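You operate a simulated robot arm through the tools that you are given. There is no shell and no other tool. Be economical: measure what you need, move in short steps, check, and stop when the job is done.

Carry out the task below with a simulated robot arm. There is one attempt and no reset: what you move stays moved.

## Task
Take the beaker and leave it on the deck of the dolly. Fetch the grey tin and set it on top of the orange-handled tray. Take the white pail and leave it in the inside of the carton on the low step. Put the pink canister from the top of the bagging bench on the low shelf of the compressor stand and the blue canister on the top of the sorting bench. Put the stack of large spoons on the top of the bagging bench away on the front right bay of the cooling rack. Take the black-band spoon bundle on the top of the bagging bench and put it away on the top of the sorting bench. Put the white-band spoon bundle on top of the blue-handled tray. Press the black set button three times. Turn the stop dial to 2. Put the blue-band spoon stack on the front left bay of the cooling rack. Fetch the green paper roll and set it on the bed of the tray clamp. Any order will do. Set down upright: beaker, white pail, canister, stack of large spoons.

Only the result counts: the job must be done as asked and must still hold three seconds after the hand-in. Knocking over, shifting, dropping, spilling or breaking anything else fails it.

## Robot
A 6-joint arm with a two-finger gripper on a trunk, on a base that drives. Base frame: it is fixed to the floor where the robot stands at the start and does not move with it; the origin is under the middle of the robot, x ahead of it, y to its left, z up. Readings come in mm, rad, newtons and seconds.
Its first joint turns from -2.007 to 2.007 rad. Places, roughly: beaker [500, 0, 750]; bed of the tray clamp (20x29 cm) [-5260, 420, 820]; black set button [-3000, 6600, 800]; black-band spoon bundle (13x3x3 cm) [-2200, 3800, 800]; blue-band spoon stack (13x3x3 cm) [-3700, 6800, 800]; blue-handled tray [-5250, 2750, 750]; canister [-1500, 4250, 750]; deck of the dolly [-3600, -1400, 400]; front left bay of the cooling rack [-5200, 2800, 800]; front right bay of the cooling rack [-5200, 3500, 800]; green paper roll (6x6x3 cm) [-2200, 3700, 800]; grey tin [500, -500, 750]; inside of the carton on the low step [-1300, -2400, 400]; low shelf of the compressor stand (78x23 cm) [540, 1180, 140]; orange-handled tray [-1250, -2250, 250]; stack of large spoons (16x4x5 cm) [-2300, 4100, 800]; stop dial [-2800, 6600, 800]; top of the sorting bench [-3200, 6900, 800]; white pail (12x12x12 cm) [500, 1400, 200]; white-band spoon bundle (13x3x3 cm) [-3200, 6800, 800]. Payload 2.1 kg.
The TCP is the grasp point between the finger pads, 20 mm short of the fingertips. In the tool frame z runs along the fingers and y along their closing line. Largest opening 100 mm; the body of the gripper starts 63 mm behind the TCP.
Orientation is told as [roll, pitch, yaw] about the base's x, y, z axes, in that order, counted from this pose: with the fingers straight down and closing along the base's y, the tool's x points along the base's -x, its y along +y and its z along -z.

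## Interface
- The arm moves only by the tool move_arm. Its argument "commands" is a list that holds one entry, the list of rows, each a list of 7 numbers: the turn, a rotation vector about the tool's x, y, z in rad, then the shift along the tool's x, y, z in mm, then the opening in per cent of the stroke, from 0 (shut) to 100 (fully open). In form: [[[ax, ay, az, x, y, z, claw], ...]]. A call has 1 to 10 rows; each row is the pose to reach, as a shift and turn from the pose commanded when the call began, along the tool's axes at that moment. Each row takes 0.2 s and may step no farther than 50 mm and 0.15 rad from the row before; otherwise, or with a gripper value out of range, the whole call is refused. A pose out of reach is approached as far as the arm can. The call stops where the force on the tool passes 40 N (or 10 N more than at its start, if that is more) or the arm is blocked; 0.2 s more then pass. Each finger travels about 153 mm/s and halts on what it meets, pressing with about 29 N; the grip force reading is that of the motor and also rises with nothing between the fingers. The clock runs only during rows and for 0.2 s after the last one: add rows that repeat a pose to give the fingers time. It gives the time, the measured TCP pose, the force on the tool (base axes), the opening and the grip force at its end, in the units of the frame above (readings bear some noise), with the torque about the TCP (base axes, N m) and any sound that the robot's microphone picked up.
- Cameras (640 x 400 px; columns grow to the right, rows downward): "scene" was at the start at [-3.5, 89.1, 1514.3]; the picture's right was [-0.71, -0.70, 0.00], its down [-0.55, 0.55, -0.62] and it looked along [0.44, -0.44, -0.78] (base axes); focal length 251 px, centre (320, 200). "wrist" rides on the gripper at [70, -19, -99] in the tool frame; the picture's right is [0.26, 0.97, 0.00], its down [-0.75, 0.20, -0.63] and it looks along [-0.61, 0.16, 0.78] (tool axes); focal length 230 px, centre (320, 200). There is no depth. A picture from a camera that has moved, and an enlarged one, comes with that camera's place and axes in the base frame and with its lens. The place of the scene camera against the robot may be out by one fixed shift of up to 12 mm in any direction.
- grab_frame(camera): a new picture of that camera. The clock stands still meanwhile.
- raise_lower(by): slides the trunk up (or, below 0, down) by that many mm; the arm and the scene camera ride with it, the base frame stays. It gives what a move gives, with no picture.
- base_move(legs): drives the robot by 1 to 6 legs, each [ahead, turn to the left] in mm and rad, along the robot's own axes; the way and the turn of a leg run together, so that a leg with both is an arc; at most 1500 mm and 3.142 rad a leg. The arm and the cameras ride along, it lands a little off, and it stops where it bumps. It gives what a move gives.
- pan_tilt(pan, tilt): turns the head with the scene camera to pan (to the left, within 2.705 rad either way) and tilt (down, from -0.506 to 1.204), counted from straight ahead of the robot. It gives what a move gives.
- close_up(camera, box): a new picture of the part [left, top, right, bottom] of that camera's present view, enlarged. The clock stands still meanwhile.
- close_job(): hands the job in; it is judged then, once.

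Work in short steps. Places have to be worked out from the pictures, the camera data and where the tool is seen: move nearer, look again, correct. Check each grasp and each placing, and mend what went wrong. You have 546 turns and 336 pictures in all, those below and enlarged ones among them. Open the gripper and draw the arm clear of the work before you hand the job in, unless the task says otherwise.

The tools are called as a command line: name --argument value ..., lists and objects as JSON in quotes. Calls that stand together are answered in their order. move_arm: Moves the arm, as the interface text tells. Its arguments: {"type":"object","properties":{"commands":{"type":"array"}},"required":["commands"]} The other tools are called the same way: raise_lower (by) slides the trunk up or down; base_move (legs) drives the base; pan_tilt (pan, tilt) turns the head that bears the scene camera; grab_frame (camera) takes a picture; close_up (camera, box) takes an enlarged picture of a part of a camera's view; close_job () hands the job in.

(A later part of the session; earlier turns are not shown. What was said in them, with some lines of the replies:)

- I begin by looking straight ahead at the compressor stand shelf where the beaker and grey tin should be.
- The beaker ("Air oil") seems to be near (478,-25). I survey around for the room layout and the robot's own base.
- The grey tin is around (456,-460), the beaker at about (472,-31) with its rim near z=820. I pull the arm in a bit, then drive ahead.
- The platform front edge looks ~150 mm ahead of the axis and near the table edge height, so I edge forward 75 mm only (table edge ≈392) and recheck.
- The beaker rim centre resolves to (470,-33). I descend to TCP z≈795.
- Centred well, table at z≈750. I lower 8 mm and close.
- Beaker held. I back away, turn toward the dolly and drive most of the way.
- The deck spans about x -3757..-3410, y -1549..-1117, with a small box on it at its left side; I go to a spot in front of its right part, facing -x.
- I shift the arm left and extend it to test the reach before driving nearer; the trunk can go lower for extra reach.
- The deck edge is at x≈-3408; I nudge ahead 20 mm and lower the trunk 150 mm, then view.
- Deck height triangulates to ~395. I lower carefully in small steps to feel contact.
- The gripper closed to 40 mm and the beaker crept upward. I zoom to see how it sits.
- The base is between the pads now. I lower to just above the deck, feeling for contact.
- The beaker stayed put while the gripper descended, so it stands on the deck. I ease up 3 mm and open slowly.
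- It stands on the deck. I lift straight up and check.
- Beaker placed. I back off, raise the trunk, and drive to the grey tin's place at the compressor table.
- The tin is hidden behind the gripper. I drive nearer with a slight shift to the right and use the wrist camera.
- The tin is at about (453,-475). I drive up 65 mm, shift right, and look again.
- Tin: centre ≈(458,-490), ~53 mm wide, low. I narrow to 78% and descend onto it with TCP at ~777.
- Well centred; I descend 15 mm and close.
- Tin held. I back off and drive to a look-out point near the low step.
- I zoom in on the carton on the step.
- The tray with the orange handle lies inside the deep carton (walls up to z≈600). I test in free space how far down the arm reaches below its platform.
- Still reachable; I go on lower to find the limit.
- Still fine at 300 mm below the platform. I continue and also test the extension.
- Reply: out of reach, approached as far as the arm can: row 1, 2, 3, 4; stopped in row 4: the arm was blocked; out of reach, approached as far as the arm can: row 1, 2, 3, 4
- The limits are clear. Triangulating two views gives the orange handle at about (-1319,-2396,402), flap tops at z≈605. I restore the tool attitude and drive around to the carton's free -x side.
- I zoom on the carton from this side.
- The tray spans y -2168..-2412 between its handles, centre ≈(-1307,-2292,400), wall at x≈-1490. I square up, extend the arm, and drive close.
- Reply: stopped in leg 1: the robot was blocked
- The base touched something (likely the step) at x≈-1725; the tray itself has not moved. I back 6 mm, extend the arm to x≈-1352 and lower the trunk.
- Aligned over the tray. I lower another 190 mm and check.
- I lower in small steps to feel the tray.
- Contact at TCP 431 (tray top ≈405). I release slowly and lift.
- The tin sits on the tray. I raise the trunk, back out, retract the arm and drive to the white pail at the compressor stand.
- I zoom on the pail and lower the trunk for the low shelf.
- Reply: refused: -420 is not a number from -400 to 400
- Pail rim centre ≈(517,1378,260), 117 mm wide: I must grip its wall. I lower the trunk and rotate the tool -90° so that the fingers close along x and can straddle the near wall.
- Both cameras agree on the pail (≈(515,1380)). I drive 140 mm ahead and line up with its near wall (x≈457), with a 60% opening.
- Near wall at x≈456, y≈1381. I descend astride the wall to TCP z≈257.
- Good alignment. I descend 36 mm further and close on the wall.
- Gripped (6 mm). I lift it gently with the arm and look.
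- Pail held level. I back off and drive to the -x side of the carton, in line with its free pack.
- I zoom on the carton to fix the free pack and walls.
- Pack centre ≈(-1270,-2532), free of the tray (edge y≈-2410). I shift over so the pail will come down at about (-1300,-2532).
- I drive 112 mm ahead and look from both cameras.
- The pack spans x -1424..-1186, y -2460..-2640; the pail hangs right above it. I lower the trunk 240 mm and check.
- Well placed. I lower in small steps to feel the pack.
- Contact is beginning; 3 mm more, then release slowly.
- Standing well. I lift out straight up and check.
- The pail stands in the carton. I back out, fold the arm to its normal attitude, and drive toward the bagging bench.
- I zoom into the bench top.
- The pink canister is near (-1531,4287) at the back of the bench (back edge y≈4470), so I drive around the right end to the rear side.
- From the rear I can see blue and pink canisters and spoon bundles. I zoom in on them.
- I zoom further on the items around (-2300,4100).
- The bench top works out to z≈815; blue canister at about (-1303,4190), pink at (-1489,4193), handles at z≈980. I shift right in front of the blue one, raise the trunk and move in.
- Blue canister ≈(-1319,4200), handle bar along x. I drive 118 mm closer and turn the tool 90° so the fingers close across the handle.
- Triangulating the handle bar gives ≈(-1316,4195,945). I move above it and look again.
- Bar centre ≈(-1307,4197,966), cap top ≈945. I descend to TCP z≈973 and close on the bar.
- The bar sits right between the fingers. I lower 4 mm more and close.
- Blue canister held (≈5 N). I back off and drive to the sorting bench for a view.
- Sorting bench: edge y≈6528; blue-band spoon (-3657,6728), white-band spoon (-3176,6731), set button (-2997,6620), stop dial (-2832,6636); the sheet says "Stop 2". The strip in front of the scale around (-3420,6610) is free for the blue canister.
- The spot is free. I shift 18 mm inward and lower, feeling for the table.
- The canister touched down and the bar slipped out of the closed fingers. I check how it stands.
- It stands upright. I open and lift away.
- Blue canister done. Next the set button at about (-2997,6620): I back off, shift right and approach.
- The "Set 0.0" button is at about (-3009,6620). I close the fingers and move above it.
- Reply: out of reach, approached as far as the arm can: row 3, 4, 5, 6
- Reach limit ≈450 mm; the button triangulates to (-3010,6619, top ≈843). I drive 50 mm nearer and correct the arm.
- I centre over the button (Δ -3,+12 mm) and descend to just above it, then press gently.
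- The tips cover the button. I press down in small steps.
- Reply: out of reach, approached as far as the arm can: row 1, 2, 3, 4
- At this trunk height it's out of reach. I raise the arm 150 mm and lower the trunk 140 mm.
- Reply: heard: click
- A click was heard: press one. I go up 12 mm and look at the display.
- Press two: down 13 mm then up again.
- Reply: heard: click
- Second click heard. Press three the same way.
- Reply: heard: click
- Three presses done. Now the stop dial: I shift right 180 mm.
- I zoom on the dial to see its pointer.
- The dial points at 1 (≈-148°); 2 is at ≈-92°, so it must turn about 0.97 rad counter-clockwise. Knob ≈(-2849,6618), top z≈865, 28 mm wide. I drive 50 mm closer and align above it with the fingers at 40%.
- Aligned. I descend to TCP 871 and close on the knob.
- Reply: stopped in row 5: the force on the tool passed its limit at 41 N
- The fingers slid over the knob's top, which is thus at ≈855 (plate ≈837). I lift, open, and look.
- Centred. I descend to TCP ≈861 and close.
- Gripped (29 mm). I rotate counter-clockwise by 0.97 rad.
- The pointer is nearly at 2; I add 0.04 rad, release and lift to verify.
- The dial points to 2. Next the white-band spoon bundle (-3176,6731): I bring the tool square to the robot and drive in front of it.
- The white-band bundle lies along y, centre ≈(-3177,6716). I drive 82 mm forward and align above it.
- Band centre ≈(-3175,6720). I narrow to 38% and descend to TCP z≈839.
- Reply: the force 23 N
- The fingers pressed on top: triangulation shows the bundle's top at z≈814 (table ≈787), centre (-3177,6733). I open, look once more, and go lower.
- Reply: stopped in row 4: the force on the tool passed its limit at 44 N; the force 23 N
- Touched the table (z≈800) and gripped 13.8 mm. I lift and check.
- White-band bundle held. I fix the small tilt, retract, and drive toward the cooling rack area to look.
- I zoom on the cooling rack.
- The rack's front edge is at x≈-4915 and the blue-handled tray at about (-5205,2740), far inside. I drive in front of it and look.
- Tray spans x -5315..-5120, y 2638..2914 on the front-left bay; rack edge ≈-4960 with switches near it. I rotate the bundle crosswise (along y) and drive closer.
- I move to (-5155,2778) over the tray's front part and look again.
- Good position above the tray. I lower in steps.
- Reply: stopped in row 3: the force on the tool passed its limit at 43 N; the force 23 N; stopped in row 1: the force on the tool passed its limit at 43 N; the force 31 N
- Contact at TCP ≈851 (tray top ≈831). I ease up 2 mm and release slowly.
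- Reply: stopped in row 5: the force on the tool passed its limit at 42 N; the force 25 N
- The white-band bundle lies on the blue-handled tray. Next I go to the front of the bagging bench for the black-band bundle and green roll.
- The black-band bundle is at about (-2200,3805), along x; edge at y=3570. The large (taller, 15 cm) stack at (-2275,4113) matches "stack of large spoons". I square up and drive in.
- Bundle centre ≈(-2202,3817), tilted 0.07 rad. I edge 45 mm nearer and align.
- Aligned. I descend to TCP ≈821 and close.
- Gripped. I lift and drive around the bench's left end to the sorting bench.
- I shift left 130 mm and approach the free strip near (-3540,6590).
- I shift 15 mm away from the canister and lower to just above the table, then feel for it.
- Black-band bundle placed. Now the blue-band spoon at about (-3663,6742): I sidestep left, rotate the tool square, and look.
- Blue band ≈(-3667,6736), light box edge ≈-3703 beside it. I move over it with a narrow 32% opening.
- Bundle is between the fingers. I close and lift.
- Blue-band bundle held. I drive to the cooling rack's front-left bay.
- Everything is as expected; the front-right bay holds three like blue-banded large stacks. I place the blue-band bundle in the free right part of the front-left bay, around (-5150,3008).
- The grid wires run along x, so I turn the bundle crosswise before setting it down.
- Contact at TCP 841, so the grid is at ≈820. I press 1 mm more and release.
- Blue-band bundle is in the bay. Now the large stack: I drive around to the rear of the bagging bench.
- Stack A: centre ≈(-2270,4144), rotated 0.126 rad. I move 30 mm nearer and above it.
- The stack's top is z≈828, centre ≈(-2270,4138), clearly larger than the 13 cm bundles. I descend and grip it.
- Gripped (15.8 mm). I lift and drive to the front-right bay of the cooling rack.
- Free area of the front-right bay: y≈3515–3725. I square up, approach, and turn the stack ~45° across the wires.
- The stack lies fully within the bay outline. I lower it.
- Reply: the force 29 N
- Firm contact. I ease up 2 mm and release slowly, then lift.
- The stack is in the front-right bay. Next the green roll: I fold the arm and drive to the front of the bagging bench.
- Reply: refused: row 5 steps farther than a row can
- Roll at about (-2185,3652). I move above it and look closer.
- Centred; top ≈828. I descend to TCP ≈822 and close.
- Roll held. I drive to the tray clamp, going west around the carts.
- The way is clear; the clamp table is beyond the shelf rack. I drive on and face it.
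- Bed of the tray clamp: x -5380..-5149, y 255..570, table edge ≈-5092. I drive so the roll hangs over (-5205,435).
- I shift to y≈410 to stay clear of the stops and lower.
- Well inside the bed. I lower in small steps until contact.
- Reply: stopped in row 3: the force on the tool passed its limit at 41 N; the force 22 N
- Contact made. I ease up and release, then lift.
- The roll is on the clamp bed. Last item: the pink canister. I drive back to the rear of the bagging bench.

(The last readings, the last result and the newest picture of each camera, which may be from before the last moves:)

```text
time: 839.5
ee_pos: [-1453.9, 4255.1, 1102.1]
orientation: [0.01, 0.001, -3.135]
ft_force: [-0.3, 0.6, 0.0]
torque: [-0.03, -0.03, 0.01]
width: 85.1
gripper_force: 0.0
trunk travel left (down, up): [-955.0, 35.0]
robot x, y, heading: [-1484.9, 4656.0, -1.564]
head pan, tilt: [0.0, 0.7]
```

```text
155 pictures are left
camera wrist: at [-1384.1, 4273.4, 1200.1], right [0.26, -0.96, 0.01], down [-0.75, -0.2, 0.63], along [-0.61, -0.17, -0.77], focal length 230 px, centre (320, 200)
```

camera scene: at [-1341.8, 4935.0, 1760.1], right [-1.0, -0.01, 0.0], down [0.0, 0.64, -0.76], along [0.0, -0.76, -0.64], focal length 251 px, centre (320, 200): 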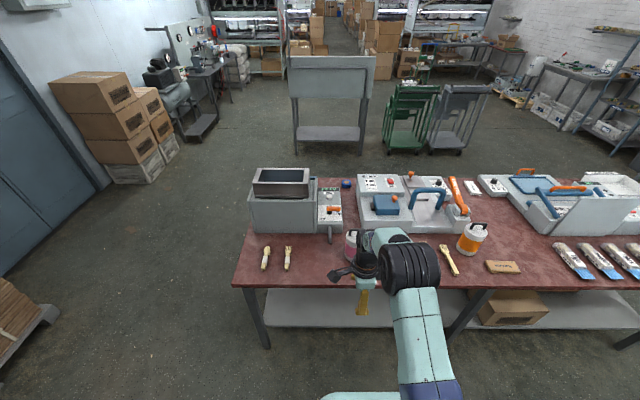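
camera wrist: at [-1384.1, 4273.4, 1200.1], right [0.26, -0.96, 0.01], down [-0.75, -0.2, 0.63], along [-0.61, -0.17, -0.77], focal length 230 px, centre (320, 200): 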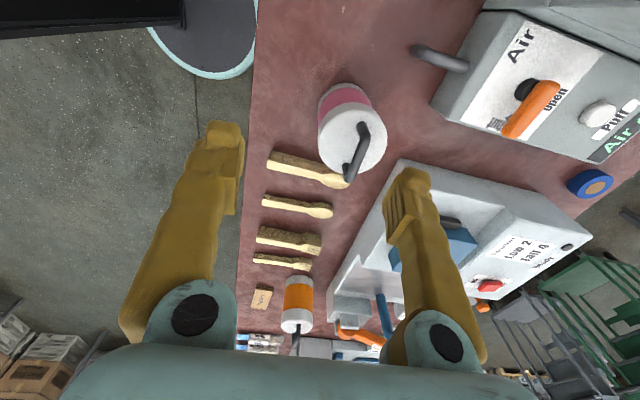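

Pink handle bar ≈(-1487,4200). I move 50 mm closer and above it.

base_move --legs '[[50, 0]]'

move_arm --commands '[[[0, 0, 0, -16, 3, 25, 70], [0, 0, 0, -33, 5, 55, 60], [0, 0, 0, -33, 5, 83, 60], [0, 0, 0, -33, 5, 83, 60]]]'

grab_frame --camera "wrist"

```text
time: 840.4
ee_pos: [-1454.0, 4208.6, 1105.6]
orientation: [0.012, 0.001, -3.136]
ft_force: [0.3, 0.4, 0.4]
torque: [0.02, 0.01, 0.02]
width: 85.0
gripper_force: 0.1
trunk travel left (down, up): [-955.0, 35.0]
robot x, y, heading: [-1482.7, 4604.6, -1.565]
head pan, tilt: [0.0, 0.7]
```

```text
time: 841.4
ee_pos: [-1484.5, 4198.5, 1020.9]
orientation: [0.014, 0.0, -3.133]
ft_force: [0.4, 0.7, 0.3]
torque: [0.0, -0.03, -0.03]
width: 59.8
gripper_force: 0.0
trunk travel left (down, up): [-955.0, 35.0]
robot x, y, heading: [-1484.4, 4601.7, -1.568]
head pan, tilt: [0.0, 0.7]
```

```text
154 pictures are left
camera wrist: at [-1414.9, 4218.6, 1118.7], right [0.26, -0.96, 0.01], down [-0.75, -0.2, 0.63], along [-0.61, -0.18, -0.77], focal length 230 px, centre (320, 200)
```

wrist: 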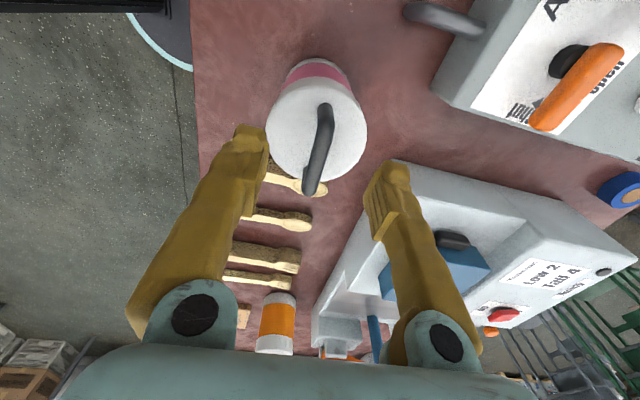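

Aligned. I descend to TCP ≈968 and close on the bar.

move_arm --commands '[[[0.014, 0, 0, -1, 1, 20, 50], [0.014, 0, 0, -1, 1, 42, 50], [0.014, 0, 0, -1, 1, 53, 50], [0.014, 0, 0, -1, 1, 53, 50]]]'

grab_frame --camera "wrist"

```text
time: 842.4
ee_pos: [-1487.1, 4198.2, 968.6]
orientation: [-0.001, -0.002, -3.135]
ft_force: [0.5, 0.2, -0.4]
torque: [-0.02, 0.0, 0.0]
width: 50.0
gripper_force: 0.0
trunk travel left (down, up): [-955.0, 35.0]
robot x, y, heading: [-1483.0, 4600.5, -1.568]
head pan, tilt: [0.0, 0.7]
```

```text
153 pictures are left
camera wrist: at [-1417.7, 4216.0, 1066.5], right [0.26, -0.96, 0.0], down [-0.75, -0.21, 0.63], along [-0.61, -0.17, -0.78], focal length 230 px, centre (320, 200)
```

wrist: 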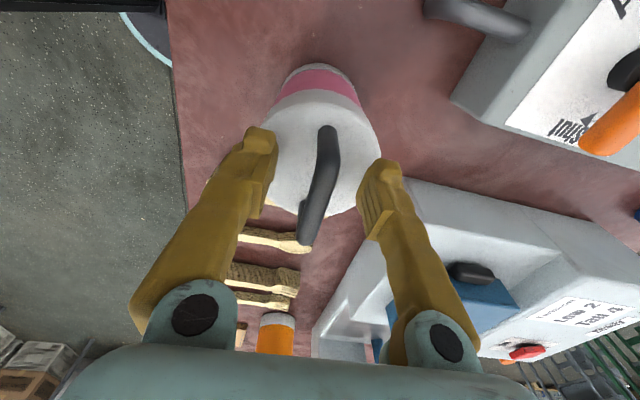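

move_arm --commands '[[[0, 0, 0, 0, 0, 3, 50], [0, 0, 0, 0, 0, 3, 25], [0, 0, 0, 0, 0, 3, 0], [0, 0, 0, 0, 0, 3, 0], [0, 0, 0, 0, 0, 3, 0]]]'

move_arm --commands '[[[0, 0, 0, 0, 0, -20, 0], [0, 0, 0, 0, 0, -50, 0], [0, 0, 0, 0, 0, -80, 0], [0, 0, 0, 0, 0, -80, 0]]]'

grab_frame --camera "wrist"

```text
time: 843.6
ee_pos: [-1488.1, 4197.4, 965.1]
orientation: [-0.002, 0.001, -3.136]
ft_force: [-0.9, 0.5, -0.4]
torque: [-0.01, -0.02, -0.03]
width: 6.0
gripper_force: 29.1
trunk travel left (down, up): [-955.0, 35.0]
robot x, y, heading: [-1479.4, 4600.4, -1.566]
head pan, tilt: [0.0, 0.7]
```

```text
time: 844.6
ee_pos: [-1486.6, 4196.6, 1046.4]
orientation: [-0.004, 0.0, -3.136]
ft_force: [0.1, -0.2, -5.5]
torque: [-0.01, -0.06, 0.0]
width: 5.8
gripper_force: 29.2
trunk travel left (down, up): [-955.0, 35.0]
robot x, y, heading: [-1482.5, 4603.5, -1.565]
head pan, tilt: [0.0, 0.7]
```

```text
152 pictures are left
camera wrist: at [-1418.2, 4216.0, 1144.2], right [0.26, -0.96, 0.0], down [-0.75, -0.21, 0.63], along [-0.61, -0.16, -0.78], focal length 230 px, centre (320, 200)
```

wrist: 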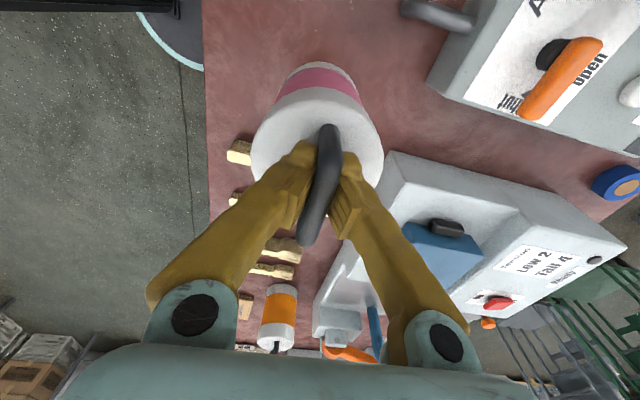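

Pink canister held. I drive around the bench's right end to the compressor stand.

base_move --legs '[[-500, 0], [0, 1.565], [1030, 0], [0, -1.571], [1250, 0], [1250, 0]]'

base_move --legs '[[1200, 0], [0, 1.571]]'

grab_frame --camera "scene"

```text
time: 871.7
ee_pos: [-465.2, 2240.5, 1046.1]
orientation: [0.0, 0.001, 3.133]
ft_force: [-0.2, -0.3, -5.6]
torque: [0.02, -0.04, -0.02]
width: 6.2
gripper_force: 29.4
trunk travel left (down, up): [-955.0, 35.0]
robot x, y, heading: [-458.5, 2645.3, -1.576]
head pan, tilt: [0.0, 0.7]
```

```text
time: 881.7
ee_pos: [-48.6, 1437.1, 1045.2]
orientation: [0.0, 0.001, -1.547]
ft_force: [1.2, 0.2, -4.9]
torque: [0.03, 0.03, 0.03]
width: 5.9
gripper_force: 29.0
trunk travel left (down, up): [-955.0, 35.0]
robot x, y, heading: [-453.4, 1435.1, 0.02]
head pan, tilt: [0.0, 0.7]
```

```text
151 pictures are left
camera scene: at [-428.0, 1579.1, 1760.1], right [0.02, -1.0, 0.0], down [-0.64, -0.01, -0.76], along [0.76, 0.02, -0.64], focal length 251 px, centre (320, 200)
```

scene: 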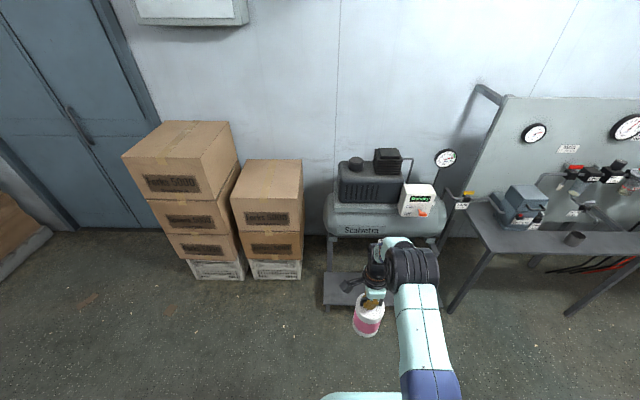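

I lower the trunk, square up, and drive in above the shelf's free left part.

raise_lower --by -400

raise_lower --by -250

base_move --legs '[[0, -0.02], [540, 0]]'

grab_frame --camera "wrist"

grab_frame --camera "scene"

```text
time: 885.5
ee_pos: [-49.8, 1437.8, 646.6]
orientation: [-0.002, 0.001, -1.545]
ft_force: [-0.6, -0.1, -5.4]
torque: [0.0, -0.02, 0.0]
width: 6.3
gripper_force: 29.1
trunk travel left (down, up): [-555.0, 435.0]
robot x, y, heading: [-451.2, 1432.4, 0.025]
head pan, tilt: [0.0, 0.7]
```

```text
time: 888.1
ee_pos: [-50.7, 1436.4, 395.4]
orientation: [-0.002, 0.001, -1.548]
ft_force: [0.2, -0.1, -5.5]
torque: [0.03, 0.0, -0.04]
width: 6.2
gripper_force: 28.6
trunk travel left (down, up): [-305.0, 685.0]
robot x, y, heading: [-455.0, 1435.4, 0.021]
head pan, tilt: [0.0, 0.7]
```

```text
time: 891.5
ee_pos: [479.6, 1432.3, 395.5]
orientation: [-0.002, 0.0, -1.567]
ft_force: [0.9, -0.1, -5.5]
torque: [0.04, 0.01, 0.0]
width: 6.2
gripper_force: 28.7
trunk travel left (down, up): [-305.0, 685.0]
robot x, y, heading: [76.0, 1438.0, 0.002]
head pan, tilt: [0.0, 0.7]
```

```text
150 pictures are left
camera wrist: at [460.1, 1501.2, 494.0], right [0.96, 0.26, 0.0], down [0.21, -0.75, 0.63], along [0.16, -0.61, -0.78], focal length 230 px, centre (320, 200)
```

wrist: 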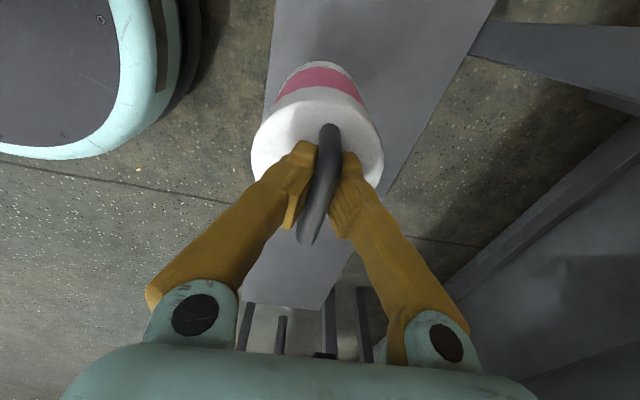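

```text
149 pictures are left
camera scene: at [102.3, 1580.1, 1110.1], right [0.0, -1.0, 0.0], down [-0.64, 0.0, -0.76], along [0.76, 0.0, -0.64], focal length 251 px, centre (320, 200)
```

scene: 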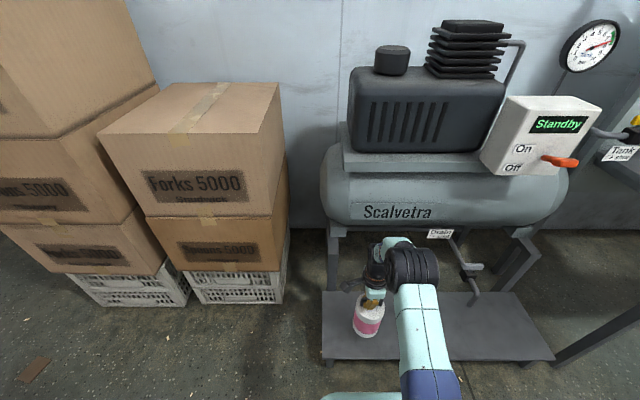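

Shelf spans x 407..651; I move 33 mm further in, lower, and feel for contact.

base_move --legs '[[33, 0]]'

raise_lower --by -70

move_arm --commands '[[[0, 0, 0, 0, 0, 4, 0], [0, 0, 0, 0, 0, 8, 0], [0, 0, 0, 0, 0, 8, 0]]]'

move_arm --commands '[[[0, 0, 0, 0, 0, 3, 0], [0, 0, 0, 0, 0, 6, 0], [0, 0, 0, 0, 0, 6, 0]]]'

```text
time: 892.4
ee_pos: [510.9, 1431.0, 395.9]
orientation: [-0.004, 0.001, -1.565]
ft_force: [0.8, 0.4, -4.8]
torque: [0.05, 0.01, -0.02]
width: 6.2
gripper_force: 28.7
trunk travel left (down, up): [-305.0, 685.0]
robot x, y, heading: [107.9, 1440.7, 0.002]
head pan, tilt: [0.0, 0.7]
```

```text
time: 893.5
ee_pos: [511.0, 1431.2, 325.6]
orientation: [-0.003, 0.0, -1.564]
ft_force: [0.0, -0.4, -5.8]
torque: [0.01, 0.02, -0.01]
width: 6.0
gripper_force: 29.0
trunk travel left (down, up): [-235.0, 755.0]
robot x, y, heading: [106.9, 1435.4, 0.002]
head pan, tilt: [0.0, 0.7]
```

```text
time: 894.3
ee_pos: [510.4, 1431.0, 317.7]
orientation: [-0.003, 0.002, -1.564]
ft_force: [-0.4, -0.4, -6.1]
torque: [0.05, 0.03, 0.02]
width: 5.8
gripper_force: 28.7
trunk travel left (down, up): [-235.0, 755.0]
robot x, y, heading: [104.8, 1441.0, 0.005]
head pan, tilt: [0.0, 0.7]
```

```text
time: 895.1
ee_pos: [511.4, 1432.0, 312.2]
orientation: [-0.004, 0.0, -1.565]
ft_force: [-0.1, 0.3, -5.0]
torque: [0.05, -0.01, 0.01]
width: 6.0
gripper_force: 29.3
trunk travel left (down, up): [-235.0, 755.0]
robot x, y, heading: [109.2, 1439.1, 0.001]
head pan, tilt: [0.0, 0.7]
```

move_arm --commands '[[[0, 0, 0, 0, 0, 2, 0], [0, 0, 0, 0, 0, 4, 0], [0, 0, 0, 0, 0, 4, 0]]]'

move_arm --commands '[[[0, 0, 0, 0, 0, 2, 0], [0, 0, 0, 0, 0, 4, 0], [0, 0, 0, 0, 0, 4, 0]]]'

```text
time: 895.9
ee_pos: [510.4, 1431.6, 308.0]
orientation: [-0.003, -0.001, -1.562]
ft_force: [0.1, -0.2, -5.2]
torque: [0.08, 0.0, 0.02]
width: 5.9
gripper_force: 29.1
trunk travel left (down, up): [-235.0, 755.0]
robot x, y, heading: [107.6, 1437.4, 0.005]
head pan, tilt: [0.0, 0.7]
```

```text
time: 896.7
ee_pos: [511.5, 1433.0, 305.0]
orientation: [-0.002, -0.001, -1.562]
ft_force: [1.9, 0.1, -0.3]
torque: [0.03, 0.0, 0.01]
width: 0.0
gripper_force: 29.5
trunk travel left (down, up): [-235.0, 755.0]
robot x, y, heading: [106.0, 1434.9, 0.003]
head pan, tilt: [0.0, 0.7]
```

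It touched down and the bar slid free, as before. I open and lift clear.

move_arm --commands '[[[0, 0, 0, 0, 0, 0, 25], [0, 0, 0, 0, 0, 0, 50], [0, 0, 0, 0, 0, 0, 50], [0, 0, 0, 0, 0, -30, 50], [0, 0, 0, 0, 0, -70, 50], [0, 0, 0, 0, 0, -110, 50], [0, 0, 0, 0, 0, -150, 50], [0, 0, 0, 0, 0, -150, 50]]]'

grab_frame --camera "wrist"

close_up --camera "scene" --box '[300, 250, 480, 390]'

```text
time: 898.5
ee_pos: [511.3, 1429.8, 455.5]
orientation: [-0.001, 0.0, -1.563]
ft_force: [0.2, -0.1, 0.3]
torque: [-0.02, -0.01, -0.02]
width: 49.9
gripper_force: 0.1
trunk travel left (down, up): [-235.0, 755.0]
robot x, y, heading: [108.7, 1436.6, 0.007]
head pan, tilt: [0.0, 0.7]
```

```text
148 pictures are left
camera wrist: at [493.0, 1499.2, 553.3], right [0.96, 0.26, 0.0], down [0.21, -0.75, 0.63], along [0.16, -0.61, -0.78], focal length 230 px, centre (320, 200)
```

wrist: 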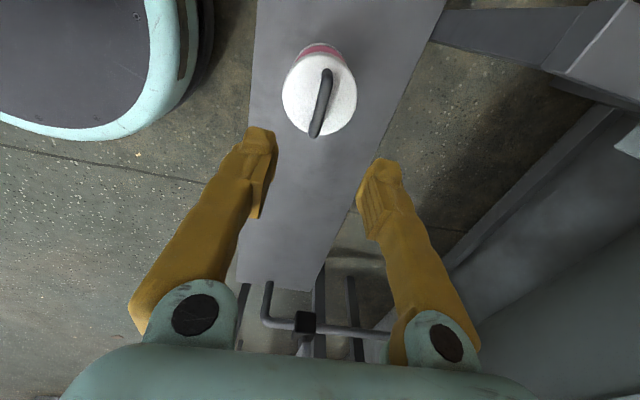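

```text
2.86 times, centred on (390, 320) of scene
camera zoom: at [134.1, 1580.3, 1040.1], right [0.0, -1.0, 0.0], down [-0.64, 0.0, -0.76], along [0.76, 0.0, -0.64], focal length 718 px, centre (120, -143)
```

zoom: 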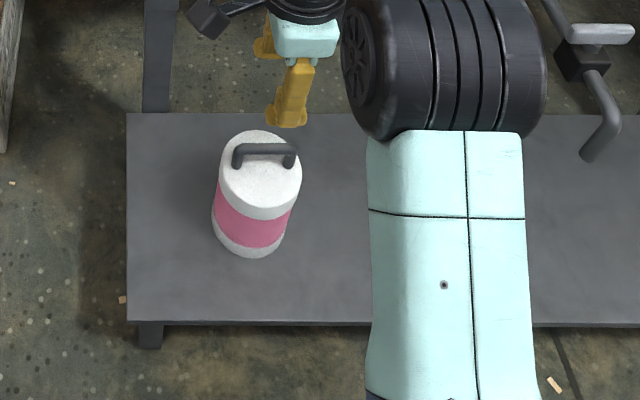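

Pink canister stands on the low shelf. I back the robot away so the arm is clear, with a last look.

base_move --legs '[[-400, 0]]'

grab_frame --camera "scene"

```text
time: 900.9
ee_pos: [114.4, 1428.6, 456.2]
orientation: [-0.002, 0.001, -1.56]
ft_force: [0.3, -0.6, 0.9]
torque: [-0.01, 0.0, 0.03]
width: 50.1
gripper_force: 0.1
trunk travel left (down, up): [-235.0, 755.0]
robot x, y, heading: [-290.8, 1435.8, 0.005]
head pan, tilt: [0.0, 0.7]
```

```text
146 pictures are left
camera scene: at [-263.6, 1577.7, 1040.1], right [0.01, -1.0, 0.0], down [-0.64, -0.01, -0.76], along [0.76, 0.01, -0.64], focal length 251 px, centre (320, 200)
```

scene: 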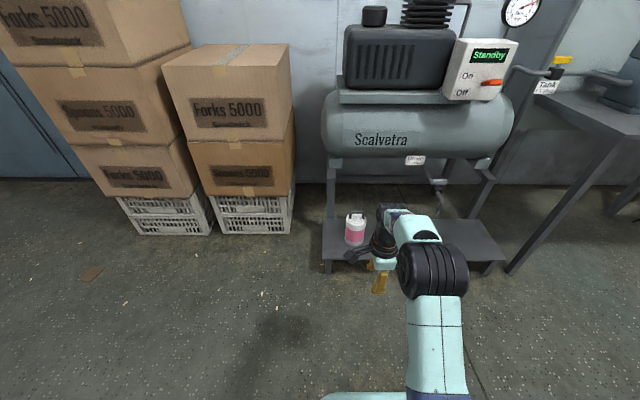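

Everything has been placed and checked, the gripper is open and the arm is clear; I hand in.

close_job

```text
The job is handed in.
```

The job is handed in: all twelve parts were done and each placing was checked in the wrist or scene camera.

One part rests on a judgement. Several spoon stacks on the bagging bench looked alike. I took the blue-banded one near (-2275, 4113) as the "stack of large spoons", because its position and its roughly 16 cm length matched your listing.
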